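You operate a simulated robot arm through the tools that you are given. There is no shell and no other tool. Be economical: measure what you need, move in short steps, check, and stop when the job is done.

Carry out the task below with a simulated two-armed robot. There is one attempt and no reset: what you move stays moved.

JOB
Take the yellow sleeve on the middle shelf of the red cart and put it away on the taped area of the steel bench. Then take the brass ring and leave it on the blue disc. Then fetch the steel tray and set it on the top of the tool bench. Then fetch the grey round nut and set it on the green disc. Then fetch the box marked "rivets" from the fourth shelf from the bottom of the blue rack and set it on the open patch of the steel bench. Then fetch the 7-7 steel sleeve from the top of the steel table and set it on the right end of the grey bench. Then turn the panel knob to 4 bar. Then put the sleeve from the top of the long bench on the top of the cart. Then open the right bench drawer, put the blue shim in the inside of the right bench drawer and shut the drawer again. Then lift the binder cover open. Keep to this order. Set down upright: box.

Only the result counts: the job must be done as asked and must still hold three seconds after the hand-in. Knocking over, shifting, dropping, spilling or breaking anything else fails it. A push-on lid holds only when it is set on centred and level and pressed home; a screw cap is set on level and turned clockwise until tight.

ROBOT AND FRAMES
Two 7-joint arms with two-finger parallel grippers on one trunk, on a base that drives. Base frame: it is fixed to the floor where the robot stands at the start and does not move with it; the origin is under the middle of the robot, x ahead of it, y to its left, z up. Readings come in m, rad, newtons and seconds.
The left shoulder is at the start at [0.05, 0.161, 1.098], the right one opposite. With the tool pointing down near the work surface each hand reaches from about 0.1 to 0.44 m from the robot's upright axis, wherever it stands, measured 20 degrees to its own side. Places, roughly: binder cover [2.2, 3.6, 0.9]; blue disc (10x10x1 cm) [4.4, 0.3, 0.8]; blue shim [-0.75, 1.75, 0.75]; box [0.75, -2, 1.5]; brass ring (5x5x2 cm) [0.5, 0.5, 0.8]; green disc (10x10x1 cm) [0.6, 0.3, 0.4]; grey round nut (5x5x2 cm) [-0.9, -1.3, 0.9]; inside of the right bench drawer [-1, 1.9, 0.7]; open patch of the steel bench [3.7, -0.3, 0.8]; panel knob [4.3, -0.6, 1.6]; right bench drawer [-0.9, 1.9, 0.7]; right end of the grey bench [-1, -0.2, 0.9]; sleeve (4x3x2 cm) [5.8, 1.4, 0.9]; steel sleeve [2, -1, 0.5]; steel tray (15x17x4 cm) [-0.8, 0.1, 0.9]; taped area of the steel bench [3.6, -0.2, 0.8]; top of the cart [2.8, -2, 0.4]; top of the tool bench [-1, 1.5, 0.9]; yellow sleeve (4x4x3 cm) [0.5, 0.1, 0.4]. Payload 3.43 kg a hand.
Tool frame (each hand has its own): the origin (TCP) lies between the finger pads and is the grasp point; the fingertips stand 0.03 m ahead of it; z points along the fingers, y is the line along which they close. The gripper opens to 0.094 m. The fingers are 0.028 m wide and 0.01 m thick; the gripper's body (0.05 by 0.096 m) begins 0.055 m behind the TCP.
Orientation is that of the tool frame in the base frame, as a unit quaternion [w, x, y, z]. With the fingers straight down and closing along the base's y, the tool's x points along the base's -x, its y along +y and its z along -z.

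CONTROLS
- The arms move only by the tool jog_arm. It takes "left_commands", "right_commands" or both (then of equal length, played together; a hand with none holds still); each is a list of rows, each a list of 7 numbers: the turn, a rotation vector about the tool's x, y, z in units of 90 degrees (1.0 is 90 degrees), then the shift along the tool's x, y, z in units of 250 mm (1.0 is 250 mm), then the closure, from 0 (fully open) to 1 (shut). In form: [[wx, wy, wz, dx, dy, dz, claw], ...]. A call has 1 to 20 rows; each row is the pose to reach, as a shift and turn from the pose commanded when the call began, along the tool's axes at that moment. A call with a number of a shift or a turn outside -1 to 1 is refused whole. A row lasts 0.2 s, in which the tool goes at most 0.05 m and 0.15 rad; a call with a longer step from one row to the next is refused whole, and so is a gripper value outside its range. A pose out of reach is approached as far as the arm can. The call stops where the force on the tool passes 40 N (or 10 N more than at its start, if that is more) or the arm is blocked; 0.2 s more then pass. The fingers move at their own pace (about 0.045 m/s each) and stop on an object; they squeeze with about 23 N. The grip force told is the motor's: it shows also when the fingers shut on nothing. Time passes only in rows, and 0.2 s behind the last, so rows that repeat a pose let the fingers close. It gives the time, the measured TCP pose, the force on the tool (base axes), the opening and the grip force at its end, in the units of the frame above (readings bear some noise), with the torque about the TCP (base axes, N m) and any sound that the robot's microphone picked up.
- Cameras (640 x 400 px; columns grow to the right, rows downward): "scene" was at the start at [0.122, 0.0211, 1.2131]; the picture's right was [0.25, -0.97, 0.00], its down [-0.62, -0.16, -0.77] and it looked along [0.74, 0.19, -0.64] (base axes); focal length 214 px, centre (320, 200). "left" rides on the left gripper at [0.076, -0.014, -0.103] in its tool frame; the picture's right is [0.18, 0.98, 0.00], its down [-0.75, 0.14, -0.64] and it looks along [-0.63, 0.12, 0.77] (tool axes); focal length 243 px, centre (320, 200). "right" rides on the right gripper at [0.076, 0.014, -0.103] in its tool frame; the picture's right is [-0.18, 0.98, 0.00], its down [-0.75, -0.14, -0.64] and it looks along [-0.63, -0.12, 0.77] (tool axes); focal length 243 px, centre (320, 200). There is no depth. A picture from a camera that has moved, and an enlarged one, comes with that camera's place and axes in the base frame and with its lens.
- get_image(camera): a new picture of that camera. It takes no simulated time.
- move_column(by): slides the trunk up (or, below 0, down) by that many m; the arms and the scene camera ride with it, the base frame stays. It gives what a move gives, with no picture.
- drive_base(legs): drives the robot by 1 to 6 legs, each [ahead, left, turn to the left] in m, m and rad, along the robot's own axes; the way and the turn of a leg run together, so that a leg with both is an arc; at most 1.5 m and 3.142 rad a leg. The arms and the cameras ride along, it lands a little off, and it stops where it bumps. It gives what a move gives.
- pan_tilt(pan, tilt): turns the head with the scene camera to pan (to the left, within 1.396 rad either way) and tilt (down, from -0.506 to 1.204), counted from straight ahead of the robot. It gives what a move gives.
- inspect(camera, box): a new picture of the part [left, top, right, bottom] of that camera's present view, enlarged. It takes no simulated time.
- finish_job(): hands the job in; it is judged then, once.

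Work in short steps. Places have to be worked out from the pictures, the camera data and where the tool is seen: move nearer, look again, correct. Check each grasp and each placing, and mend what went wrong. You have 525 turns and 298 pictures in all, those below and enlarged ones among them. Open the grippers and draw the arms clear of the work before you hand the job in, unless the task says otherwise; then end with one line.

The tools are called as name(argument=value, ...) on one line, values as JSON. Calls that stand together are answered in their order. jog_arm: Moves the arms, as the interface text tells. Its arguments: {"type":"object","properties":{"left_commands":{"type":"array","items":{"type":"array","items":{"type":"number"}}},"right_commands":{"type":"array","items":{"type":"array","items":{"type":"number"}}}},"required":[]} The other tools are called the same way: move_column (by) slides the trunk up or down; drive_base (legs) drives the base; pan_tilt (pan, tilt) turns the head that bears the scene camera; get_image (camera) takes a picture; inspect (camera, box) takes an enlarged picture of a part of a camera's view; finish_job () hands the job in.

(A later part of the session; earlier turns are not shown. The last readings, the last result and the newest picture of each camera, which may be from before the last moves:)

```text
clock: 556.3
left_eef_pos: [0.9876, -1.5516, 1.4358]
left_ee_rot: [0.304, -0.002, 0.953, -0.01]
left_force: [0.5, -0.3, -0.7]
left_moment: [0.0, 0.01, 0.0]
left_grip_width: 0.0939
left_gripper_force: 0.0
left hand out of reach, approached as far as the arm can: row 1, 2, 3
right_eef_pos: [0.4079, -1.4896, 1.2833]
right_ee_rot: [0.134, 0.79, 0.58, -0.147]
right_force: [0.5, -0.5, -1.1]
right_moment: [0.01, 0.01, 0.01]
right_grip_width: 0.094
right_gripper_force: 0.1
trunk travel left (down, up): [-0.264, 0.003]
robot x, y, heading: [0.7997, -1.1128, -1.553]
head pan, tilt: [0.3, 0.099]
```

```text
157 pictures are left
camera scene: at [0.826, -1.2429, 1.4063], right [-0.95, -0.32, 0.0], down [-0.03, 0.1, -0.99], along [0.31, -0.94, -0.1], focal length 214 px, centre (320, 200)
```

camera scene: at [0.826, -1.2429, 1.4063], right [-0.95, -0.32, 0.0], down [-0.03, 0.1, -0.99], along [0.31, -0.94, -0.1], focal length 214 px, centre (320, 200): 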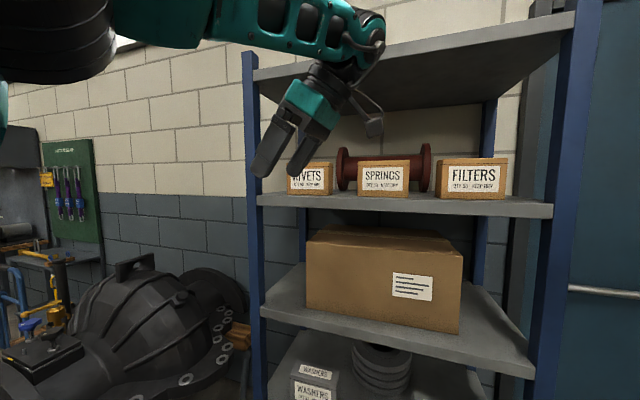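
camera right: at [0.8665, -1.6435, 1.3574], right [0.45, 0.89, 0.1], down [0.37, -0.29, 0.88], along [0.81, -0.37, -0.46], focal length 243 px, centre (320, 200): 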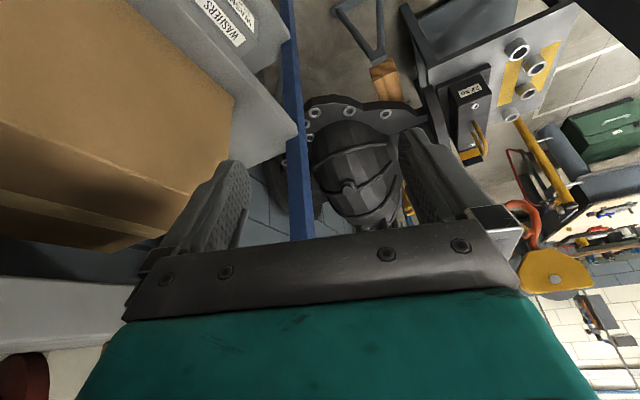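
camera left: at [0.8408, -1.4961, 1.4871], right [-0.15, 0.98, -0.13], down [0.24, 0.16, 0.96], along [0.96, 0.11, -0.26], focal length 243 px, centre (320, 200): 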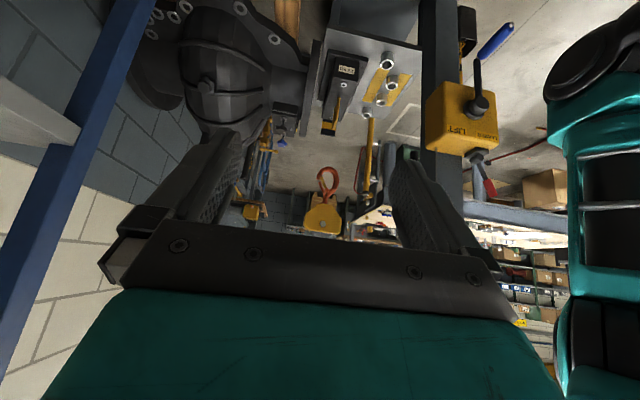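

That configuration won't fit under the upper shelf. I fold the left arm back and return to the right arm, this time standing further from the rack so its elbow stays clear.

jog_arm(left_commands=[[0, 0.08, 0, 0.05, 0.1, 0.07, 0], [0, 0.16, 0, 0.1, 0.2, 0.14, 0], [0, 0.24, 0, 0.15, 0.3, 0.2, 0], [0, 0.32, 0, 0.2, 0.4, 0.27, 0], [0, 0.39, 0, 0.23, 0.4, 0.33, 0]])

jog_arm(left_commands=[[0, 0, 0.09, 0, 0.1, 0.1, 0], [0, 0, 0.18, 0, 0.2, 0.2, 0], [0, 0, 0.27, 0, 0.3, 0.3, 0], [0, 0, 0.36, 0, 0.3, 0.4, 0], [0, 0, 0.45, 0, 0.3, 0.5, 0], [0, 0, 0.54, 0, 0.3, 0.6, 0], [0, 0, 0.63, 0, 0.3, 0.7, 0], [0, 0, 0.72, 0, 0.3, 0.75, 0], [0, 0, 0.81, 0, 0.3, 0.75, 0], [0, 0, 0.9, 0, 0.3, 0.75, 0], [0, 0, 0.99, 0, 0.3, 0.75, 0]])

```text
clock: 557.5
left_eef_pos: [0.9897, -1.4504, 1.3355]
left_ee_rot: [0.002, -0.004, 1.0, -0.003]
left_force: [-0.6, 0.2, 0.6]
left_moment: [-0.01, 0.0, 0.02]
left_grip_width: 0.0941
left_gripper_force: 0.0
right_eef_pos: [0.4072, -1.4906, 1.283]
right_ee_rot: [0.135, 0.79, 0.579, -0.149]
right_force: [0.0, -0.3, -0.3]
right_moment: [-0.01, 0.01, -0.01]
right_grip_width: 0.094
right_gripper_force: 0.1
trunk travel left (down, up): [-0.264, 0.003]
robot x, y, heading: [0.7919, -1.1116, -1.545]
head pan, tilt: [0.3, 0.099]
```

```text
clock: 559.9
left_eef_pos: [0.9893, -1.3769, 1.148]
left_ee_rot: [0.004, 0.7, 0.714, -0.001]
left_force: [0.0, 0.4, 0.0]
left_moment: [-0.03, 0.0, 0.01]
left_grip_width: 0.0942
left_gripper_force: 0.1
right_eef_pos: [0.408, -1.4887, 1.2843]
right_ee_rot: [0.136, 0.79, 0.579, -0.149]
right_force: [-0.6, 0.4, 0.0]
right_moment: [0.0, 0.0, 0.01]
right_grip_width: 0.0941
right_gripper_force: 0.2
trunk travel left (down, up): [-0.264, 0.003]
robot x, y, heading: [0.7953, -1.1144, -1.549]
head pan, tilt: [0.3, 0.099]
```

Left arm folded. I turn to heading 0 away from the rack and test the right arm reaching far to its side at height, in free air.

drive_base(legs=[[0, 0, 1.565], [-0.2, 0.31, 0]])

jog_arm(right_commands=[[-0.03, -0.05, -0.05, 0, -0.15, -0.1, 0], [-0.05, -0.1, -0.1, 0, -0.3, -0.2, 0], [-0.08, -0.15, -0.15, 0, -0.45, -0.3, 0], [-0.09, -0.2, -0.19, 0, -0.6, -0.4, 0], [-0.09, -0.23, -0.2, -0.1, -0.7, -0.5, 0], [-0.09, -0.23, -0.2, -0.2, -0.8, -0.6, 0], [-0.09, -0.23, -0.2, -0.3, -0.8, -0.7, 0]])

pan_tilt(pan=-0.9, tilt=0.1)

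get_image(camera="scene")

```text
clock: 567.1
left_eef_pos: [0.8593, -0.6106, 1.1472]
left_ee_rot: [0.005, -0.008, 1.0, 0.003]
left_force: [-0.2, 1.0, 0.3]
left_moment: [-0.01, -0.03, 0.02]
left_grip_width: 0.0938
left_gripper_force: 0.1
right_eef_pos: [0.9678, -1.1927, 1.2829]
right_ee_rot: [0.201, 0.152, 0.968, -0.009]
right_force: [-0.1, 0.6, -0.2]
right_moment: [0.0, -0.02, -0.02]
right_grip_width: 0.0941
right_gripper_force: 0.1
trunk travel left (down, up): [-0.264, 0.003]
robot x, y, heading: [0.597, -0.7998, 0.01]
head pan, tilt: [0.3, 0.099]
```

```text
clock: 568.7
left_eef_pos: [0.8599, -0.6099, 1.1478]
left_ee_rot: [0.004, -0.007, 1.0, 0.003]
left_force: [-0.4, -0.5, -0.5]
left_moment: [0.0, -0.03, 0.0]
left_grip_width: 0.0941
left_gripper_force: 0.0
right_eef_pos: [0.8871, -1.3067, 1.3975]
right_ee_rot: [0.377, -0.015, 0.926, 0.001]
right_force: [-0.3, -0.3, 1.1]
right_moment: [0.01, 0.0, 0.0]
right_grip_width: 0.0939
right_gripper_force: 0.1
right hand out of reach, approached as far as the arm can: row 4, 5, 6, 7
trunk travel left (down, up): [-0.264, 0.003]
robot x, y, heading: [0.5958, -0.7999, 0.013]
head pan, tilt: [0.3, 0.099]
```

```text
clock: 570.1
left_eef_pos: [0.8602, -0.6111, 1.148]
left_ee_rot: [0.004, -0.007, 1.0, 0.003]
left_force: [-0.2, 0.1, -0.1]
left_moment: [0.01, -0.02, 0.05]
left_grip_width: 0.094
left_gripper_force: 0.0
right_eef_pos: [0.8881, -1.307, 1.3984]
right_ee_rot: [0.377, -0.015, 0.926, 0.0]
right_force: [0.8, 0.5, -0.6]
right_moment: [-0.02, 0.02, 0.01]
right_grip_width: 0.0939
right_gripper_force: 0.0
trunk travel left (down, up): [-0.264, 0.003]
robot x, y, heading: [0.5946, -0.7999, 0.012]
head pan, tilt: [-0.901, 0.099]
```

```text
156 pictures are left
camera scene: at [0.6933, -0.8721, 1.4065], right [-0.77, -0.63, 0.0], down [-0.06, 0.08, -1.0], along [0.63, -0.77, -0.1], focal length 214 px, centre (320, 200)
```

scene: 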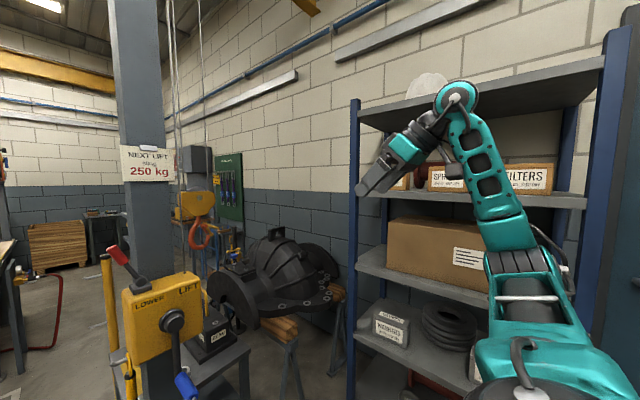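

The wrist limits the height here. A 45° outward yaw worked best before, so I test the left arm with the base at −45°, in free air.

drive_base(legs=[[0, 0, -0.797]])

jog_arm(left_commands=[[0, 0, -0.083, -0.113, -0.067, -0.113, 0], [0, 0, -0.167, -0.227, -0.133, -0.227, 0], [0, 0, -0.25, -0.34, -0.2, -0.34, 0], [0, 0, -0.333, -0.453, -0.267, -0.453, 0], [0, 0, -0.417, -0.567, -0.333, -0.567, 0], [0, 0, -0.5, -0.68, -0.4, -0.68, 0]])

jog_arm(left_commands=[[0, -0.09, 0, 0, 0, -0.14, 0], [0, -0.18, 0, 0, 0, -0.28, 0], [0, -0.27, 0, 0, 0, -0.42, 0], [0, -0.36, 0, 0, 0, -0.56, 0], [0, -0.42, 0, 0, 0, -0.7, 0]])

pan_tilt(pan=0.3, tilt=0.1)

get_image(camera="scene")

```text
clock: 572.6
left_eef_pos: [0.9178, -0.8543, 1.1483]
left_ee_rot: [0.006, 0.377, 0.926, 0.001]
left_force: [-1.2, 0.5, -0.4]
left_moment: [-0.04, 0.02, 0.0]
left_grip_width: 0.0938
left_gripper_force: 0.1
right_eef_pos: [0.4443, -1.3654, 1.397]
right_ee_rot: [0.347, 0.342, 0.861, -0.145]
right_force: [0.3, 0.5, 0.9]
right_moment: [0.01, 0.01, 0.0]
right_grip_width: 0.0939
right_gripper_force: 0.2
trunk travel left (down, up): [-0.264, 0.003]
robot x, y, heading: [0.5944, -0.7994, -0.776]
head pan, tilt: [-0.901, 0.099]
```

```text
clock: 574.0
left_eef_pos: [0.9649, -1.045, 1.3171]
left_ee_rot: [0.005, -0.006, 1.0, 0.0]
left_force: [0.1, 0.4, 0.1]
left_moment: [0.0, -0.02, 0.01]
left_grip_width: 0.0942
left_gripper_force: 0.0
right_eef_pos: [0.4426, -1.3654, 1.3968]
right_ee_rot: [0.348, 0.342, 0.861, -0.144]
right_force: [-0.4, -0.1, 1.1]
right_moment: [-0.04, 0.02, 0.0]
right_grip_width: 0.094
right_gripper_force: 0.1
trunk travel left (down, up): [-0.264, 0.003]
robot x, y, heading: [0.5978, -0.8032, -0.771]
head pan, tilt: [-0.901, 0.099]
```

```text
clock: 575.2
left_eef_pos: [0.9646, -1.0449, 1.4953]
left_ee_rot: [0.33, -0.005, 0.944, 0.001]
left_force: [0.6, -0.2, -0.4]
left_moment: [0.02, 0.0, -0.02]
left_grip_width: 0.0938
left_gripper_force: 0.0
right_eef_pos: [0.4424, -1.3651, 1.3973]
right_ee_rot: [0.347, 0.342, 0.861, -0.144]
right_force: [0.0, -0.7, -0.3]
right_moment: [0.01, -0.02, 0.01]
right_grip_width: 0.0938
right_gripper_force: 0.0
trunk travel left (down, up): [-0.264, 0.003]
robot x, y, heading: [0.5959, -0.8011, -0.776]
head pan, tilt: [-0.901, 0.099]
```

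```text
clock: 576.6
left_eef_pos: [0.9642, -1.0444, 1.4941]
left_ee_rot: [0.328, -0.006, 0.945, 0.002]
left_force: [-0.3, 1.2, 0.0]
left_moment: [0.0, 0.03, -0.02]
left_grip_width: 0.0942
left_gripper_force: 0.1
right_eef_pos: [0.4422, -1.3651, 1.3967]
right_ee_rot: [0.347, 0.343, 0.861, -0.145]
right_force: [0.4, -1.0, -0.5]
right_moment: [-0.01, -0.01, -0.03]
right_grip_width: 0.094
right_gripper_force: 0.2
trunk travel left (down, up): [-0.264, 0.003]
robot x, y, heading: [0.5962, -0.7972, -0.779]
head pan, tilt: [0.3, 0.099]
```

```text
155 pictures are left
camera scene: at [0.7055, -0.8716, 1.4065], right [-0.46, -0.89, 0.0], down [-0.09, 0.05, -1.0], along [0.88, -0.46, -0.1], focal length 214 px, centre (320, 200)
```

scene: 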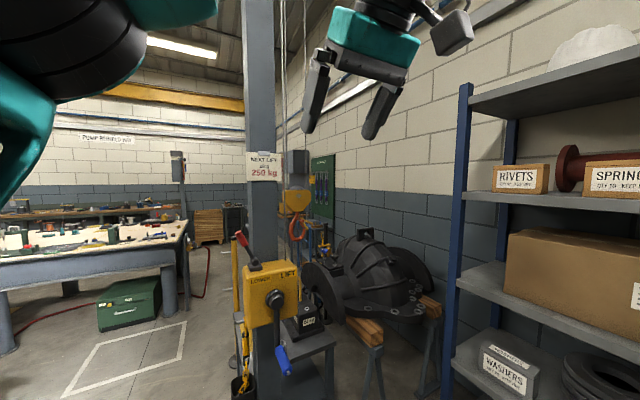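

This reaches z = 1.494 freely. I extend toward the needed offset in free air.

jog_arm(left_commands=[[0, 0, 0, -0.03, -0.15, 0.025, 0], [0, 0, 0, -0.06, -0.3, 0.05, 0], [0, 0, 0, -0.09, -0.45, 0.075, 0], [0, 0, 0, -0.125, -0.6, 0.1, 0], [0, 0, 0, -0.157, -0.76, 0.124, 0]])

get_image(camera="scene")

```text
clock: 577.8
left_eef_pos: [0.989, -1.1272, 1.4631]
left_ee_rot: [0.33, -0.005, 0.944, 0.002]
left_force: [-0.6, -0.1, -0.2]
left_moment: [-0.02, 0.02, 0.02]
left_grip_width: 0.0939
left_gripper_force: 0.0
left hand out of reach, approached as far as the arm can: row 2, 3, 4, 5
right_eef_pos: [0.4417, -1.3652, 1.3965]
right_ee_rot: [0.348, 0.342, 0.861, -0.144]
right_force: [-0.7, 0.4, 0.3]
right_moment: [0.0, -0.01, 0.0]
right_grip_width: 0.0939
right_gripper_force: 0.2
trunk travel left (down, up): [-0.264, 0.003]
robot x, y, heading: [0.5953, -0.8021, -0.774]
head pan, tilt: [0.3, 0.099]
```

```text
154 pictures are left
camera scene: at [0.7045, -0.8717, 1.4066], right [-0.46, -0.89, 0.0], down [-0.09, 0.05, -1.0], along [0.89, -0.46, -0.1], focal length 214 px, centre (320, 200)
```

scene: 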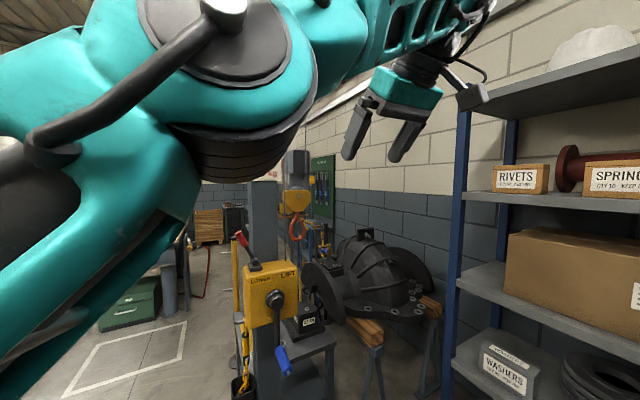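

Also limited, with the forearm too high. I fold the left arm back and test the right arm with a flatter pitch, which keeps the wrist lower.

jog_arm(left_commands=[[0, 0.09, 0, 0.03, 0.1, 0.1, 0], [0, 0.18, 0, 0.06, 0.2, 0.2, 0], [0, 0.27, 0, 0.09, 0.3, 0.3, 0], [0, 0.36, 0, 0.1, 0.35, 0.4, 0], [0, 0.42, 0, 0.1, 0.35, 0.55, 0]])

jog_arm(left_commands=[[0, 0, 0.083, 0.05, 0.13, 0.1, 0], [0, 0, 0.167, 0.1, 0.26, 0.2, 0], [0, 0, 0.25, 0.15, 0.39, 0.3, 0], [0, 0, 0.333, 0.2, 0.52, 0.4, 0], [0, 0, 0.417, 0.2, 0.65, 0.5, 0], [0, 0, 0.5, 0.2, 0.7, 0.6, 0]])

drive_base(legs=[[0, 0, 0.775]])

jog_arm(right_commands=[[0, -0.06, 0, -0.1, 0.1, -0.12, 0], [0, -0.12, 0, -0.2, 0.2, -0.2, 0], [0, -0.12, 0, -0.3, 0.3, -0.25, 0], [0, -0.12, 0, -0.4, 0.4, -0.3, 0]])

```text
clock: 579.0
left_eef_pos: [1.0579, -1.0404, 1.3372]
left_ee_rot: [0.003, -0.006, 1.0, -0.001]
left_force: [1.1, -0.2, 0.2]
left_moment: [0.0, 0.03, -0.01]
left_grip_width: 0.0939
left_gripper_force: 0.0
right_eef_pos: [0.4448, -1.3661, 1.3968]
right_ee_rot: [0.346, 0.342, 0.862, -0.144]
right_force: [0.3, 0.9, -0.2]
right_moment: [-0.02, 0.04, 0.01]
right_grip_width: 0.0939
right_gripper_force: 0.1
trunk travel left (down, up): [-0.264, 0.003]
robot x, y, heading: [0.5966, -0.7995, -0.782]
head pan, tilt: [0.3, 0.099]
```

```text
clock: 580.4
left_eef_pos: [1.001, -0.8675, 1.1895]
left_ee_rot: [0.005, 0.379, 0.925, 0.002]
left_force: [-0.1, -0.2, 0.3]
left_moment: [-0.01, 0.01, 0.02]
left_grip_width: 0.0939
left_gripper_force: 0.0
right_eef_pos: [0.4428, -1.3639, 1.3978]
right_ee_rot: [0.347, 0.343, 0.861, -0.145]
right_force: [0.6, -0.1, 0.5]
right_moment: [0.0, -0.03, 0.02]
right_grip_width: 0.0942
right_gripper_force: 0.1
trunk travel left (down, up): [-0.264, 0.003]
robot x, y, heading: [0.5947, -0.8007, -0.776]
head pan, tilt: [0.3, 0.099]
```

```text
clock: 582.8
left_eef_pos: [0.9326, -0.5684, 1.1888]
left_ee_rot: [0.004, 0.004, 1.0, 0.003]
left_force: [0.0, 0.1, -0.6]
left_moment: [0.0, -0.02, 0.02]
left_grip_width: 0.094
left_gripper_force: 0.1
right_eef_pos: [0.8756, -1.3137, 1.3976]
right_ee_rot: [0.377, -0.005, 0.926, -0.004]
right_force: [0.5, -0.1, 0.5]
right_moment: [0.0, 0.03, 0.02]
right_grip_width: 0.094
right_gripper_force: 0.0
trunk travel left (down, up): [-0.264, 0.003]
robot x, y, heading: [0.5961, -0.8034, -0.009]
head pan, tilt: [0.3, 0.099]
```

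```text
clock: 583.8
left_eef_pos: [0.9338, -0.5677, 1.1882]
left_ee_rot: [0.005, 0.005, 1.0, 0.002]
left_force: [0.3, 0.4, 0.0]
left_moment: [-0.01, 0.03, -0.01]
left_grip_width: 0.0939
left_gripper_force: 0.1
right_eef_pos: [0.8964, -1.2093, 1.5226]
right_ee_rot: [0.462, -0.004, 0.887, -0.005]
right_force: [-0.3, 1.7, -0.5]
right_moment: [-0.02, -0.03, -0.01]
right_grip_width: 0.094
right_gripper_force: 0.0
trunk travel left (down, up): [-0.264, 0.003]
robot x, y, heading: [0.5947, -0.8033, -0.012]
head pan, tilt: [0.3, 0.099]
```

With 35° pitch the right hand reaches z = 1.52 at 0.41 m to the side. I extend further sideways and check the elbow.

jog_arm(right_commands=[[0, 0, 0, 0, -0.15, 0, 0], [0, 0, 0, 0, -0.3, 0, 0], [0, 0, 0, 0, -0.45, 0, 0]])

pan_tilt(pan=-0.9, tilt=0.2)

get_image(camera="scene")

```text
clock: 584.6
left_eef_pos: [0.9325, -0.5666, 1.1886]
left_ee_rot: [0.005, 0.004, 1.0, 0.003]
left_force: [-0.4, 0.6, 0.2]
left_moment: [-0.01, -0.01, -0.03]
left_grip_width: 0.094
left_gripper_force: 0.1
right_eef_pos: [0.8925, -1.2834, 1.5231]
right_ee_rot: [0.462, -0.004, 0.887, -0.005]
right_force: [-0.3, 1.0, 0.0]
right_moment: [-0.02, 0.0, -0.02]
right_grip_width: 0.0938
right_gripper_force: 0.1
right hand out of reach, approached as far as the arm can: row 3
trunk travel left (down, up): [-0.264, 0.003]
robot x, y, heading: [0.5919, -0.8018, -0.01]
head pan, tilt: [0.3, 0.099]
```

```text
clock: 586.0
left_eef_pos: [0.9322, -0.5685, 1.1877]
left_ee_rot: [0.004, 0.005, 1.0, 0.004]
left_force: [0.6, 0.0, 0.0]
left_moment: [0.0, 0.01, 0.01]
left_grip_width: 0.0939
left_gripper_force: 0.1
right_eef_pos: [0.8951, -1.2855, 1.5205]
right_ee_rot: [0.461, -0.003, 0.887, -0.005]
right_force: [0.1, 1.1, 0.6]
right_moment: [0.02, 0.0, -0.01]
right_grip_width: 0.0937
right_gripper_force: 0.0
trunk travel left (down, up): [-0.264, 0.003]
robot x, y, heading: [0.5933, -0.8026, -0.001]
head pan, tilt: [-0.901, 0.201]
```

```text
153 pictures are left
camera scene: at [0.6923, -0.8754, 1.3971], right [-0.79, -0.61, 0.0], down [-0.12, 0.16, -0.98], along [0.6, -0.77, -0.2], focal length 214 px, centre (320, 200)
```

scene: 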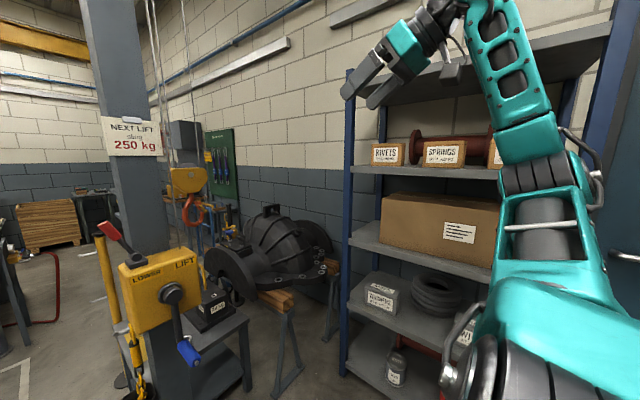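

In that posture the elbow would intrude into the rack. A better one is the right arm, base at −60°, with the hand bent inward (pointing left, +x), the elbow low and in front. I test this in free air.

drive_base(legs=[[0, 0, -1.047]])

jog_arm(right_commands=[[-0.068, 0, -0.048, -0.029, 0.1, 0.041, 0], [-0.136, 0, -0.096, -0.058, 0.2, 0.082, 0], [-0.205, 0, -0.144, -0.086, 0.3, 0.123, 0], [-0.273, 0, -0.192, -0.115, 0.4, 0.164, 0], [-0.341, 0, -0.239, -0.144, 0.5, 0.205, 0], [-0.41, 0, -0.287, -0.173, 0.6, 0.246, 0], [-0.478, 0, -0.335, -0.2, 0.7, 0.287, 0], [-0.546, 0, -0.383, -0.23, 0.8, 0.328, 0]])

pan_tilt(pan=-0.2, tilt=0.1)

get_image(camera="scene")

```text
clock: 589.0
left_eef_pos: [0.9652, -0.9792, 1.1885]
left_ee_rot: [0.005, 0.505, 0.863, 0.0]
left_force: [0.4, 0.2, 0.2]
left_moment: [-0.02, 0.01, 0.01]
left_grip_width: 0.094
left_gripper_force: 0.0
right_eef_pos: [0.3233, -1.3009, 1.5218]
right_ee_rot: [0.397, 0.441, 0.769, -0.235]
right_force: [0.1, -0.5, 0.2]
right_moment: [-0.01, 0.02, -0.03]
right_grip_width: 0.0941
right_gripper_force: 0.0
trunk travel left (down, up): [-0.264, 0.003]
robot x, y, heading: [0.5962, -0.8001, -1.057]
head pan, tilt: [-0.901, 0.201]
```

```text
clock: 590.8
left_eef_pos: [0.9668, -0.9788, 1.1893]
left_ee_rot: [0.005, 0.505, 0.863, 0.0]
left_force: [-0.5, -0.4, 0.5]
left_moment: [-0.02, 0.01, 0.0]
left_grip_width: 0.094
left_gripper_force: 0.1
right_eef_pos: [0.5631, -1.2057, 1.5029]
right_ee_rot: [0.457, 0.001, 0.89, 0.0]
right_force: [1.2, 0.4, -0.2]
right_moment: [-0.01, 0.01, 0.04]
right_grip_width: 0.0942
right_gripper_force: 0.0
right hand out of reach, approached as far as the arm can: row 2, 3, 4, 5, 6, 7, 8
trunk travel left (down, up): [-0.264, 0.003]
robot x, y, heading: [0.5991, -0.7985, -1.062]
head pan, tilt: [-0.901, 0.201]
```

```text
clock: 591.9
left_eef_pos: [0.9647, -0.9787, 1.1885]
left_ee_rot: [0.006, 0.505, 0.863, 0.001]
left_force: [-0.9, -0.8, 1.1]
left_moment: [-0.04, 0.01, -0.01]
left_grip_width: 0.0941
left_gripper_force: 0.1
right_eef_pos: [0.5606, -1.2053, 1.504]
right_ee_rot: [0.458, 0.003, 0.889, -0.002]
right_force: [0.7, 0.3, 0.6]
right_moment: [0.03, 0.0, 0.0]
right_grip_width: 0.0939
right_gripper_force: 0.1
trunk travel left (down, up): [-0.264, 0.003]
robot x, y, heading: [0.5957, -0.8028, -1.06]
head pan, tilt: [-0.201, 0.099]
```

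```text
152 pictures are left
camera scene: at [0.6424, -0.9241, 1.4064], right [-0.95, -0.3, 0.0], down [-0.03, 0.09, -0.99], along [0.3, -0.95, -0.1], focal length 214 px, centre (320, 200)
```

scene: 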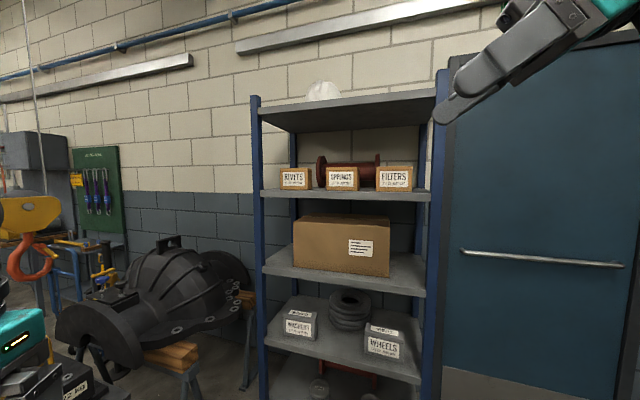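

The orientation is reached. I extend forward and left to see the limits.

jog_arm(right_commands=[[0, 0, 0, -0.07, -0.1, 0.1, 0], [0, 0, 0, -0.14, -0.2, 0.2, 0], [0, 0, 0, -0.21, -0.3, 0.3, 0], [0, 0, 0, -0.275, -0.4, 0.393, 0]])

pan_tilt(pan=-0.5, tilt=0.0)

get_image(camera="scene")

```text
clock: 592.9
left_eef_pos: [0.9666, -0.9785, 1.188]
left_ee_rot: [0.004, 0.506, 0.863, 0.0]
left_force: [-0.4, 0.5, -1.2]
left_moment: [-0.04, 0.04, -0.01]
left_grip_width: 0.094
left_gripper_force: 0.1
right_eef_pos: [0.6923, -1.2186, 1.4959]
right_ee_rot: [0.457, 0.006, 0.889, -0.003]
right_force: [0.7, 0.0, -0.7]
right_moment: [0.01, 0.03, 0.0]
right_grip_width: 0.0939
right_gripper_force: 0.0
right hand out of reach, approached as far as the arm can: row 1, 2, 3, 4
trunk travel left (down, up): [-0.264, 0.003]
robot x, y, heading: [0.5946, -0.8032, -1.062]
head pan, tilt: [-0.201, 0.099]
```

```text
clock: 593.7
left_eef_pos: [0.9652, -0.9773, 1.1883]
left_ee_rot: [0.006, 0.505, 0.863, 0.001]
left_force: [-0.3, -0.2, 0.2]
left_moment: [0.01, 0.01, 0.02]
left_grip_width: 0.0938
left_gripper_force: 0.1
right_eef_pos: [0.69, -1.2209, 1.4969]
right_ee_rot: [0.457, 0.007, 0.89, -0.004]
right_force: [-0.8, -0.1, 0.3]
right_moment: [-0.02, -0.05, -0.01]
right_grip_width: 0.094
right_gripper_force: 0.0
trunk travel left (down, up): [-0.264, 0.003]
robot x, y, heading: [0.5976, -0.8012, -1.061]
head pan, tilt: [-0.499, 0.0]
```

```text
151 pictures are left
camera scene: at [0.6157, -0.9264, 1.4155], right [-1.0, -0.01, 0.0], down [0.0, 0.0, -1.0], along [0.01, -1.0, 0.0], focal length 214 px, centre (320, 200)
```

scene: 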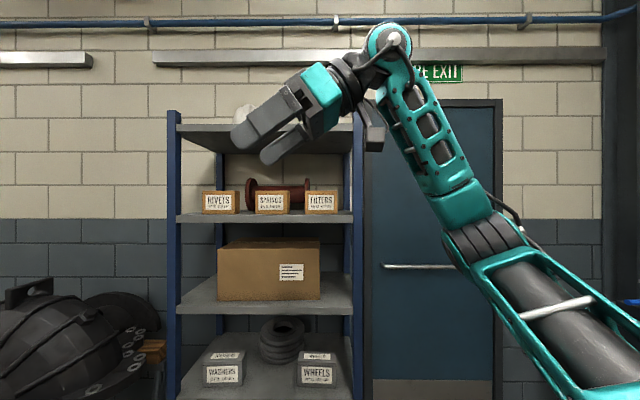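

This arm keeps itself in one vertical plane, so gripping across the box's depth isn't feasible inside the rack. New plan: push the box's left end backward with closed fingers so that its narrow side faces front, then grasp it frontally. I reconfigure the right hand to point at the rack.

drive_base(legs=[[0, 0, 0.275]])

jog_arm(right_commands=[[0.074, 0, 0.052, 0.048, -0.02, -0.042, 0], [0.148, 0, 0.104, 0.096, -0.04, -0.084, 0], [0.222, 0, 0.156, 0.144, -0.06, -0.125, 0], [0.296, 0, 0.207, 0.193, -0.08, -0.167, 0], [0.37, 0, 0.259, 0.241, -0.1, -0.209, 0], [0.444, 0, 0.311, 0.289, -0.125, -0.25, 0], [0.518, 0, 0.363, 0.337, -0.145, -0.292, 0], [0.592, 0, 0.415, 0.385, -0.166, -0.334, 0], [0.666, 0, 0.467, 0.433, -0.187, -0.376, 0], [0.74, 0, 0.518, 0.482, -0.208, -0.418, 0], [0.814, 0, 0.57, 0.53, -0.229, -0.459, 0], [0.888, 0, 0.622, 0.578, -0.25, -0.5, 0], [0.962, 0, 0.674, 0.626, -0.27, -0.543, 0]])

pan_tilt(pan=-0.75, tilt=0.0)

get_image(camera="scene")

```text
clock: 595.0
left_eef_pos: [1.0014, -0.8726, 1.1892]
left_ee_rot: [0.006, 0.383, 0.924, 0.001]
left_force: [-0.1, -0.6, 0.1]
left_moment: [0.01, -0.02, -0.03]
left_grip_width: 0.094
left_gripper_force: 0.1
right_eef_pos: [0.8003, -1.1782, 1.4965]
right_ee_rot: [0.453, -0.116, 0.882, 0.059]
right_force: [0.1, -0.4, -0.2]
right_moment: [-0.01, 0.01, 0.0]
right_grip_width: 0.0941
right_gripper_force: 0.0
trunk travel left (down, up): [-0.264, 0.003]
robot x, y, heading: [0.5958, -0.8018, -0.785]
head pan, tilt: [-0.499, 0.0]
```

```text
clock: 597.8
left_eef_pos: [0.9995, -0.8734, 1.1891]
left_ee_rot: [0.006, 0.384, 0.923, 0.001]
left_force: [-0.1, -0.2, -0.2]
left_moment: [-0.02, 0.01, -0.03]
left_grip_width: 0.0939
left_gripper_force: 0.1
right_eef_pos: [0.6211, -1.2958, 1.4472]
right_ee_rot: [0.321, 0.631, 0.623, -0.333]
right_force: [0.1, 0.5, 0.3]
right_moment: [0.01, -0.01, 0.0]
right_grip_width: 0.0938
right_gripper_force: 0.1
trunk travel left (down, up): [-0.264, 0.003]
robot x, y, heading: [0.5968, -0.7981, -0.786]
head pan, tilt: [-0.499, 0.0]
```

```text
clock: 598.6
left_eef_pos: [0.9991, -0.8728, 1.188]
left_ee_rot: [0.007, 0.383, 0.924, 0.002]
left_force: [0.5, -0.2, 0.9]
left_moment: [0.01, -0.01, -0.04]
left_grip_width: 0.0941
left_gripper_force: 0.0
right_eef_pos: [0.6211, -1.2968, 1.4478]
right_ee_rot: [0.322, 0.63, 0.624, -0.333]
right_force: [0.1, -0.1, 0.3]
right_moment: [-0.02, 0.01, -0.01]
right_grip_width: 0.0941
right_gripper_force: 0.0
trunk travel left (down, up): [-0.264, 0.003]
robot x, y, heading: [0.5958, -0.7992, -0.786]
head pan, tilt: [-0.75, 0.0]
```

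```text
150 pictures are left
camera scene: at [0.6263, -0.9198, 1.4155], right [-1.0, -0.03, 0.0], down [0.0, 0.0, -1.0], along [0.03, -1.0, 0.0], focal length 214 px, centre (320, 200)
```

scene: 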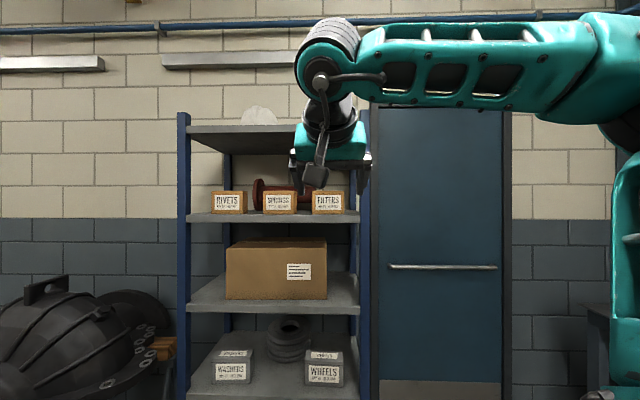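

The hand points at the rack with the arm well outside it. I lower slightly, close the fingers, and drive so that the fingertips face the box's left end.

drive_base(legs=[[0.3, -0.3, 0], [0.345, 0.345, 0]])

jog_arm(right_commands=[[0, 0, 0, 0, 0, 0, 0.5], [0, 0, 0, 0, 0, 0, 1], [0, 0, 0, 0, 0, 0, 1], [0, 0, 0, 0, 0, 0, 1]])

get_image(camera="right")

get_image(camera="scene")

```text
clock: 604.3
left_eef_pos: [1.3261, -1.2993, 1.1888]
left_ee_rot: [-0.001, 0.38, 0.925, 0.018]
left_force: [-0.1, -0.5, 0.7]
left_moment: [0.05, 0.02, 0.0]
left_grip_width: 0.0941
left_gripper_force: 0.0
right_eef_pos: [0.9437, -1.7284, 1.4501]
right_ee_rot: [0.331, 0.633, 0.621, -0.321]
right_force: [-0.4, -0.3, 0.3]
right_moment: [0.0, 0.05, 0.0]
right_grip_width: 0.094
right_gripper_force: 0.1
trunk travel left (down, up): [-0.264, 0.003]
robot x, y, heading: [0.9513, -1.23, -0.787]
head pan, tilt: [-0.75, 0.0]
stopped in leg 2: the robot was blocked; the commanded pose is now the measured one
```

```text
clock: 605.5
left_eef_pos: [1.327, -1.2994, 1.1912]
left_ee_rot: [0.002, 0.379, 0.925, 0.017]
left_force: [-0.1, 0.1, -0.4]
left_moment: [0.01, -0.01, 0.02]
left_grip_width: 0.094
left_gripper_force: 0.1
right_eef_pos: [0.944, -1.7282, 1.4475]
right_ee_rot: [0.331, 0.634, 0.622, -0.32]
right_force: [0.2, -0.2, -0.5]
right_moment: [-0.02, 0.01, 0.0]
right_grip_width: 0.0
right_gripper_force: 9.0
trunk travel left (down, up): [-0.264, 0.003]
robot x, y, heading: [0.9534, -1.2318, -0.778]
head pan, tilt: [-0.75, 0.0]
stopped in row 4 (right hand): the arm was blocked; the commanded pose is now the measured one
```

```text
149 pictures are left
camera right: at [0.961, -1.6005, 1.4445], right [0.98, -0.11, 0.17], down [-0.16, 0.09, 0.98], along [-0.13, -0.99, 0.07], focal length 243 px, centre (320, 200)
```

right: 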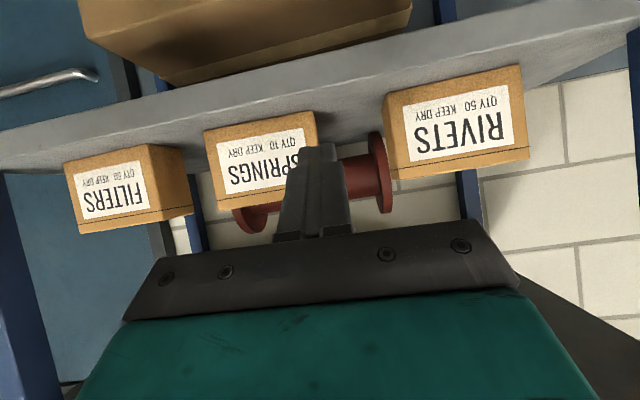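

```text
148 pictures are left
camera scene: at [0.9485, -1.3521, 1.4162], right [-1.0, -0.04, -0.03], down [0.03, 0.0, -1.0], along [0.04, -1.0, 0.0], focal length 214 px, centre (320, 200)
```

scene: 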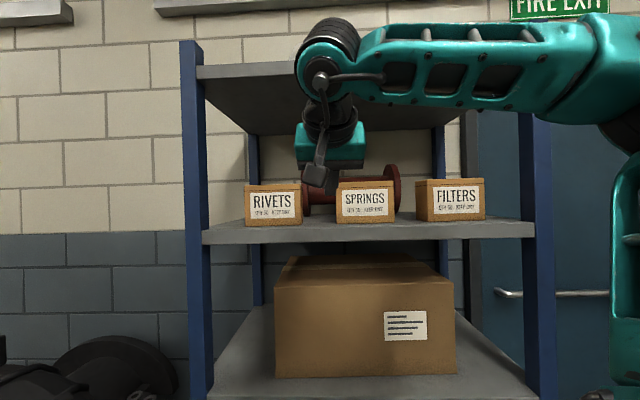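

The left arm touched something (likely the hoist post). I back off, turn the base further toward the rack, and re-aim the right hand.

drive_base(legs=[[-0.05, -0.04, 0], [0, 0, -0.5]])

jog_arm(right_commands=[[-0.052, 0, -0.037, 0.059, 0.166, -0.036, 1], [-0.104, 0, -0.073, 0.118, 0.332, -0.071, 1], [-0.156, 0, -0.11, 0.178, 0.498, -0.107, 1], [-0.208, 0, -0.146, 0.237, 0.664, -0.142, 1], [-0.26, 0, -0.183, 0.296, 0.83, -0.178, 1]])

get_image(camera="right")

```text
clock: 608.0
left_eef_pos: [1.2134, -1.474, 1.1768]
left_ee_rot: [-0.01, 0.598, 0.801, 0.014]
left_force: [-0.3, -0.3, 0.3]
left_moment: [0.0, 0.01, 0.01]
left_grip_width: 0.0942
left_gripper_force: 0.1
right_eef_pos: [0.6773, -1.6685, 1.4483]
right_ee_rot: [0.229, 0.765, 0.449, -0.401]
right_force: [-0.6, 0.7, -0.3]
right_moment: [-0.01, -0.01, 0.01]
right_grip_width: 0.0
right_gripper_force: 23.4
trunk travel left (down, up): [-0.264, 0.003]
robot x, y, heading: [0.8904, -1.2217, -1.286]
head pan, tilt: [-0.75, 0.0]
```

```text
clock: 609.1
left_eef_pos: [1.2116, -1.4745, 1.1749]
left_ee_rot: [-0.012, 0.598, 0.801, 0.014]
left_force: [-0.2, 0.1, 0.4]
left_moment: [0.02, -0.01, 0.01]
left_grip_width: 0.0939
left_gripper_force: 0.0
right_eef_pos: [0.8627, -1.6949, 1.403]
right_ee_rot: [0.32, 0.631, 0.624, -0.332]
right_force: [-0.1, -0.2, -1.0]
right_moment: [-0.03, -0.01, 0.03]
right_grip_width: 0.0001
right_gripper_force: 23.1
right hand out of reach, approached as far as the arm can: row 5
trunk travel left (down, up): [-0.264, 0.003]
robot x, y, heading: [0.893, -1.2191, -1.288]
head pan, tilt: [-0.75, 0.0]
```

```text
147 pictures are left
camera right: at [0.8803, -1.5667, 1.3991], right [0.98, -0.12, 0.14], down [-0.13, 0.09, 0.99], along [-0.13, -0.99, 0.08], focal length 243 px, centre (320, 200)
```

right: 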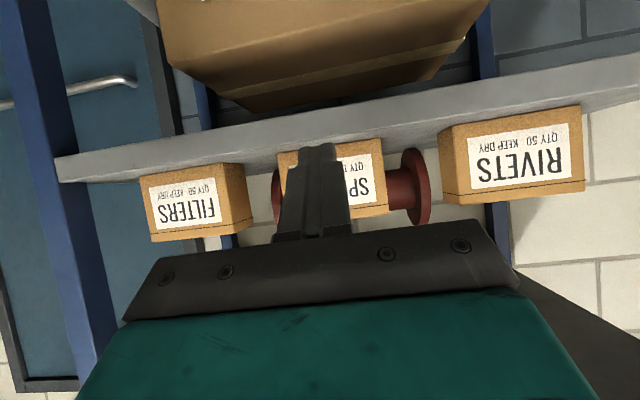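

I triangulate the box: front face at y ≈ −1.876, x 1.02–1.14. I zoom in to measure its depth.

inspect(camera="right", box=[420, 80, 620, 230])

inspect(camera="scene", box=[180, 130, 400, 260])

```text
2.67 times, centred on (520, 155) of right
camera zoom: at [0.8803, -1.5667, 1.3991], right [0.98, -0.12, 0.14], down [-0.13, 0.09, 0.99], along [-0.13, -0.99, 0.08], focal length 647 px, centre (-213, 320)
```

zoom: 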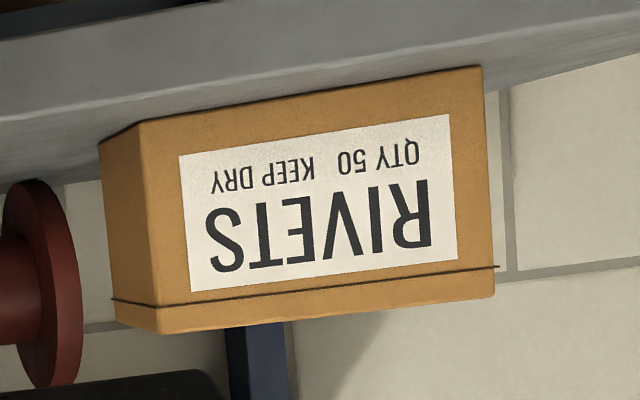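

```text
2.91 times, centred on (290, 195) of scene
camera zoom: at [0.8606, -1.3399, 1.4155], right [-0.89, 0.45, 0.0], down [0.0, 0.0, -1.0], along [-0.45, -0.89, 0.0], focal length 624 px, centre (407, 214)
```

zoom: 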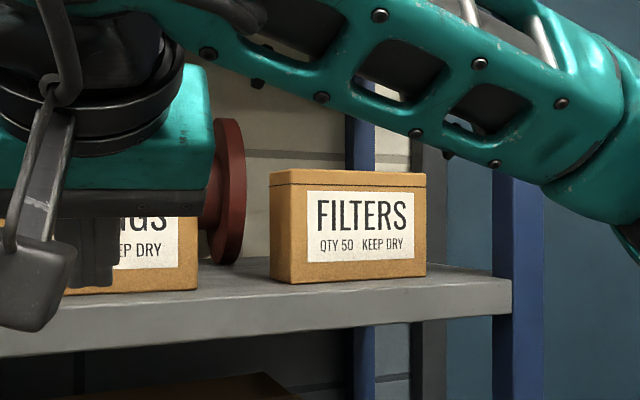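

The box is about 14 × 6 × 10 cm. I drive in small steps toward +x so the fingertips face the box's left end, watching for any block.

drive_base(legs=[[0.036, 0.125, 0]])

drive_base(legs=[[0.033, 0.115, 0]])

get_image(camera="right")

```text
clock: 610.9
left_eef_pos: [1.341, -1.4738, 1.177]
left_ee_rot: [-0.011, 0.598, 0.801, 0.014]
left_force: [0.3, -0.1, 0.0]
left_moment: [-0.01, 0.01, 0.03]
left_grip_width: 0.0937
left_gripper_force: 0.2
right_eef_pos: [0.9948, -1.6928, 1.4025]
right_ee_rot: [0.32, 0.63, 0.626, -0.331]
right_force: [0.1, -0.5, 0.3]
right_moment: [-0.02, 0.0, -0.02]
right_grip_width: 0.0002
right_gripper_force: 22.7
trunk travel left (down, up): [-0.264, 0.003]
robot x, y, heading: [1.0202, -1.2211, -1.289]
head pan, tilt: [-0.75, 0.0]
```

```text
clock: 612.6
left_eef_pos: [1.4639, -1.4722, 1.1761]
left_ee_rot: [-0.011, 0.597, 0.802, 0.014]
left_force: [0.1, -0.4, 0.0]
left_moment: [-0.01, -0.01, -0.02]
left_grip_width: 0.0939
left_gripper_force: 0.1
right_eef_pos: [1.1173, -1.6936, 1.4019]
right_ee_rot: [0.319, 0.631, 0.625, -0.332]
right_force: [-0.1, -0.3, -0.8]
right_moment: [0.03, 0.03, -0.04]
right_grip_width: 0.0
right_gripper_force: 22.9
trunk travel left (down, up): [-0.264, 0.003]
robot x, y, heading: [1.1439, -1.2202, -1.282]
head pan, tilt: [-0.75, 0.0]
```

```text
144 pictures are left
camera right: at [1.1336, -1.5646, 1.3988], right [0.98, -0.12, 0.14], down [-0.13, 0.09, 0.99], along [-0.13, -0.99, 0.08], focal length 243 px, centre (320, 200)
```

right: 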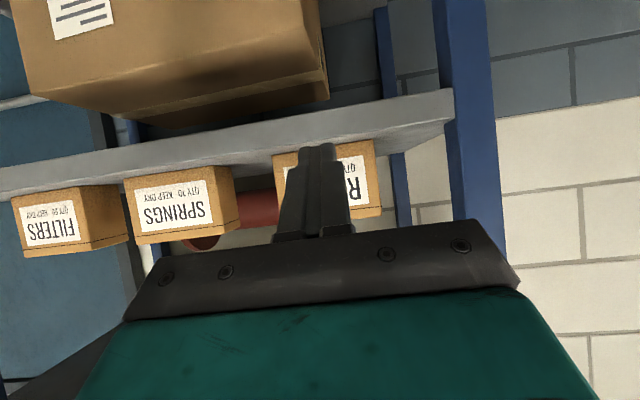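

Refined: the box spans x 1.016–1.165 with its front at y ≈ −1.91. I move in so that the fingertips are just short of the box near its left end.

drive_base(legs=[[0.15, -0.016, 0]])

get_image(camera="right")

get_image(camera="scene")

```text
clock: 614.0
left_eef_pos: [1.4906, -1.6207, 1.1764]
left_ee_rot: [-0.011, 0.599, 0.801, 0.014]
left_force: [0.9, -1.0, -1.1]
left_moment: [0.03, 0.01, 0.02]
left_grip_width: 0.094
left_gripper_force: 0.1
right_eef_pos: [1.1414, -1.8398, 1.4014]
right_ee_rot: [0.32, 0.631, 0.624, -0.332]
right_force: [0.4, -1.1, -0.2]
right_moment: [0.01, 0.02, 0.02]
right_grip_width: 0.0002
right_gripper_force: 23.2
trunk travel left (down, up): [-0.264, 0.003]
robot x, y, heading: [1.1661, -1.3672, -1.286]
head pan, tilt: [-0.75, 0.0]
```

```text
143 pictures are left
camera right: at [1.1589, -1.7116, 1.3986], right [0.98, -0.12, 0.14], down [-0.13, 0.09, 0.99], along [-0.13, -0.99, 0.07], focal length 243 px, centre (320, 200)
```

right: 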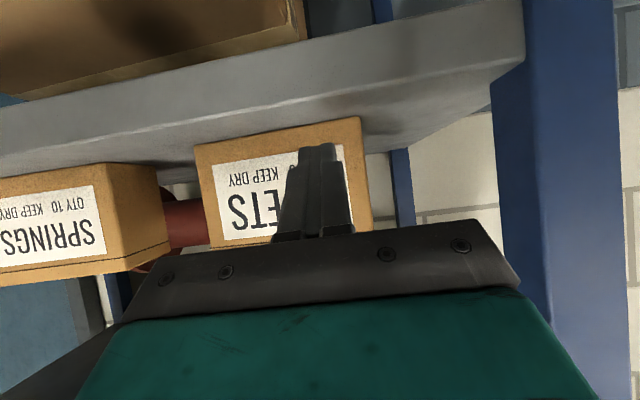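

```text
142 pictures are left
camera scene: at [1.1394, -1.4851, 1.4154], right [-0.89, 0.45, 0.0], down [0.0, 0.0, -1.0], along [-0.45, -0.89, 0.0], focal length 214 px, centre (320, 200)
```

scene: 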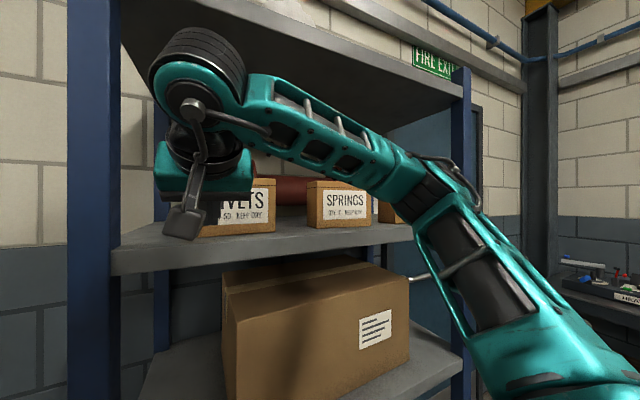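

The fingertips are about 4 cm short of the box's left end. I push forward 7 cm in small rows with the arm and look.

jog_arm(right_commands=[[0, 0, 0, -0.046, 0, 0.065, 1], [0, 0, 0, -0.092, 0, 0.131, 1], [0, 0, 0, -0.12, 0, 0.17, 1], [0, 0, 0, -0.14, 0, 0.2, 1], [0, 0, 0, -0.16, 0, 0.229, 1]])

get_image(camera="right")

get_image(camera="scene")

```text
clock: 615.2
left_eef_pos: [1.4895, -1.6197, 1.1772]
left_ee_rot: [-0.011, 0.599, 0.801, 0.013]
left_force: [-0.3, -0.5, 0.5]
left_moment: [0.01, 0.01, 0.03]
left_grip_width: 0.0942
left_gripper_force: 0.1
right_eef_pos: [1.1411, -1.9084, 1.4032]
right_ee_rot: [0.321, 0.63, 0.625, -0.331]
right_force: [1.0, 1.4, 1.1]
right_moment: [-0.01, -0.03, 0.04]
right_grip_width: 0.0
right_gripper_force: 22.8
trunk travel left (down, up): [-0.264, 0.003]
robot x, y, heading: [1.1701, -1.3652, -1.284]
head pan, tilt: [-0.75, 0.0]
```

```text
141 pictures are left
camera right: at [1.1578, -1.7802, 1.399], right [0.98, -0.12, 0.14], down [-0.13, 0.09, 0.99], along [-0.13, -0.99, 0.08], focal length 243 px, centre (320, 200)
```

right: 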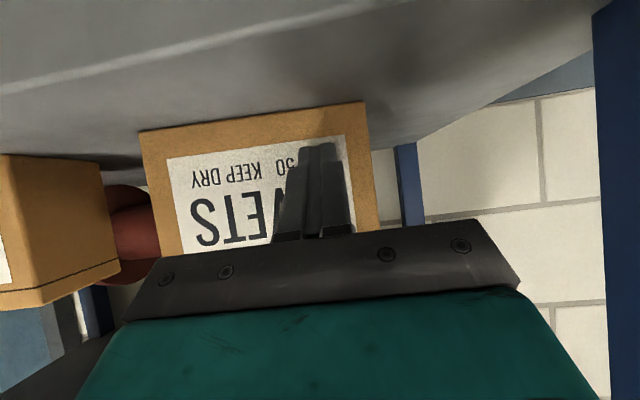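

```text
140 pictures are left
camera scene: at [1.1395, -1.4838, 1.4156], right [-0.89, 0.45, 0.0], down [0.0, 0.0, -1.0], along [-0.45, -0.89, 0.0], focal length 214 px, centre (320, 200)
```

scene: 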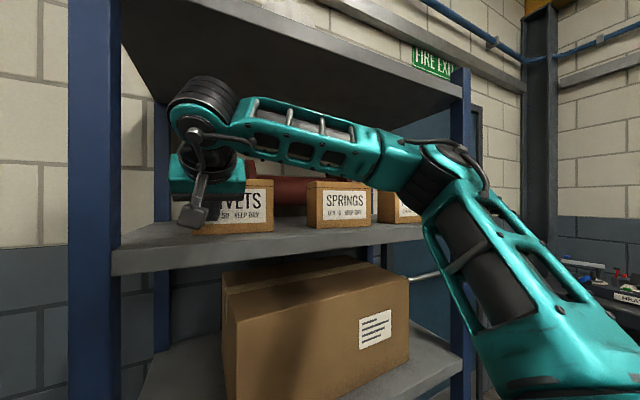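

The box is just about to be touched (its front is at about −1.94). I push 4 cm further.

jog_arm(right_commands=[[0, 0, 0, -0.023, 0, 0.033, 1], [0, 0, 0, -0.046, 0, 0.065, 1], [0, 0, 0, -0.069, 0, 0.098, 1], [0, 0, 0, -0.092, 0, 0.131, 1]])

get_image(camera="right")

get_image(camera="scene")

```text
clock: 616.2
left_eef_pos: [1.4903, -1.6197, 1.1767]
left_ee_rot: [-0.012, 0.598, 0.801, 0.014]
left_force: [-0.2, -0.2, 0.0]
left_moment: [0.03, -0.01, 0.01]
left_grip_width: 0.0939
left_gripper_force: 0.1
right_eef_pos: [1.1402, -1.948, 1.4014]
right_ee_rot: [0.32, 0.631, 0.624, -0.331]
right_force: [1.6, 0.8, 0.3]
right_moment: [0.01, -0.03, 0.06]
right_grip_width: 0.0
right_gripper_force: 23.1
trunk travel left (down, up): [-0.264, 0.003]
robot x, y, heading: [1.1733, -1.3651, -1.29]
head pan, tilt: [-0.75, 0.0]
```

```text
139 pictures are left
camera right: at [1.1573, -1.8202, 1.3983], right [0.98, -0.12, 0.14], down [-0.13, 0.09, 0.99], along [-0.13, -0.99, 0.08], focal length 243 px, centre (320, 200)
```

right: 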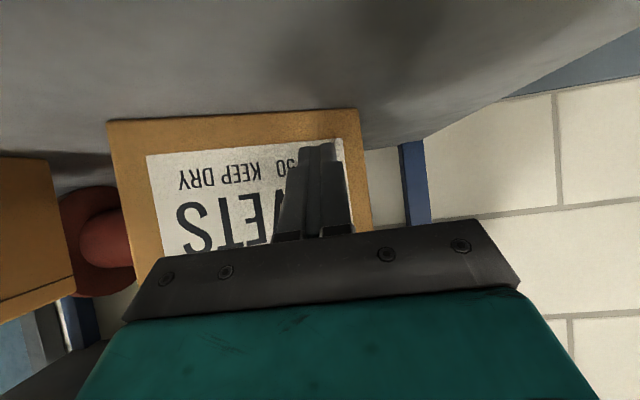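

```text
138 pictures are left
camera scene: at [1.1396, -1.484, 1.4156], right [-0.89, 0.45, 0.0], down [0.0, 0.0, -1.0], along [-0.45, -0.89, 0.0], focal length 214 px, centre (320, 200)
```

scene: 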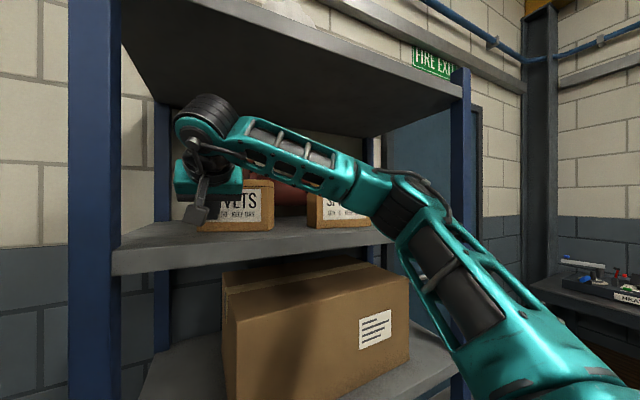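

The box is rotating easily (forces 1–2 N). I push another 4 cm.

jog_arm(right_commands=[[0, 0, 0, -0.023, 0, 0.033, 1], [0, 0, 0, -0.046, 0, 0.065, 1], [0, 0, 0, -0.069, 0, 0.098, 1], [0, 0, 0, -0.092, 0, 0.131, 1]])

get_image(camera="right")

get_image(camera="scene")

```text
clock: 617.2
left_eef_pos: [1.4896, -1.619, 1.1765]
left_ee_rot: [-0.01, 0.599, 0.801, 0.013]
left_force: [-0.9, 0.8, -0.1]
left_moment: [0.0, 0.0, 0.0]
left_grip_width: 0.0939
left_gripper_force: 0.0
right_eef_pos: [1.1317, -1.9713, 1.4009]
right_ee_rot: [0.319, 0.632, 0.624, -0.331]
right_force: [0.9, 0.2, 0.4]
right_moment: [-0.02, -0.02, 0.02]
right_grip_width: 0.0001
right_gripper_force: 23.3
right hand out of reach, approached as far as the arm can: row 1, 2, 3, 4
trunk travel left (down, up): [-0.264, 0.003]
robot x, y, heading: [1.169, -1.3636, -1.286]
head pan, tilt: [-0.75, 0.0]
```

```text
137 pictures are left
camera right: at [1.149, -1.8425, 1.398], right [0.98, -0.12, 0.14], down [-0.13, 0.09, 0.99], along [-0.13, -0.99, 0.08], focal length 243 px, centre (320, 200)
```

right: 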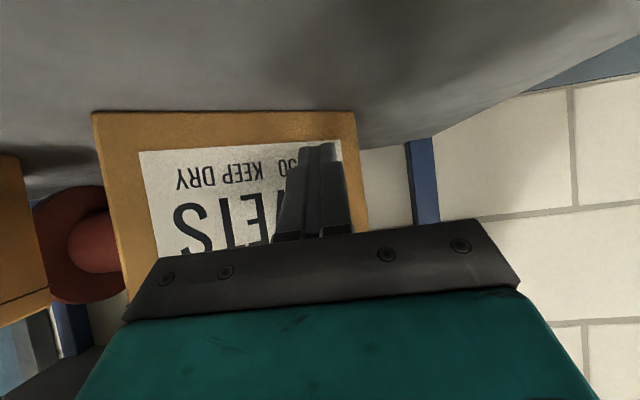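

```text
136 pictures are left
camera scene: at [1.1394, -1.484, 1.4155], right [-0.89, 0.45, 0.0], down [0.0, 0.0, -1.0], along [-0.45, -0.89, 0.0], focal length 214 px, centre (320, 200)
```

scene: 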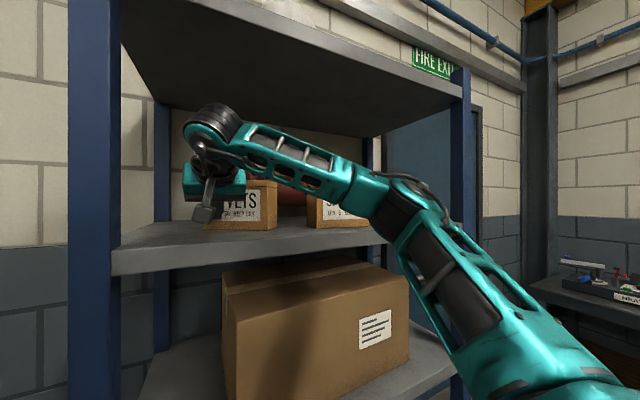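

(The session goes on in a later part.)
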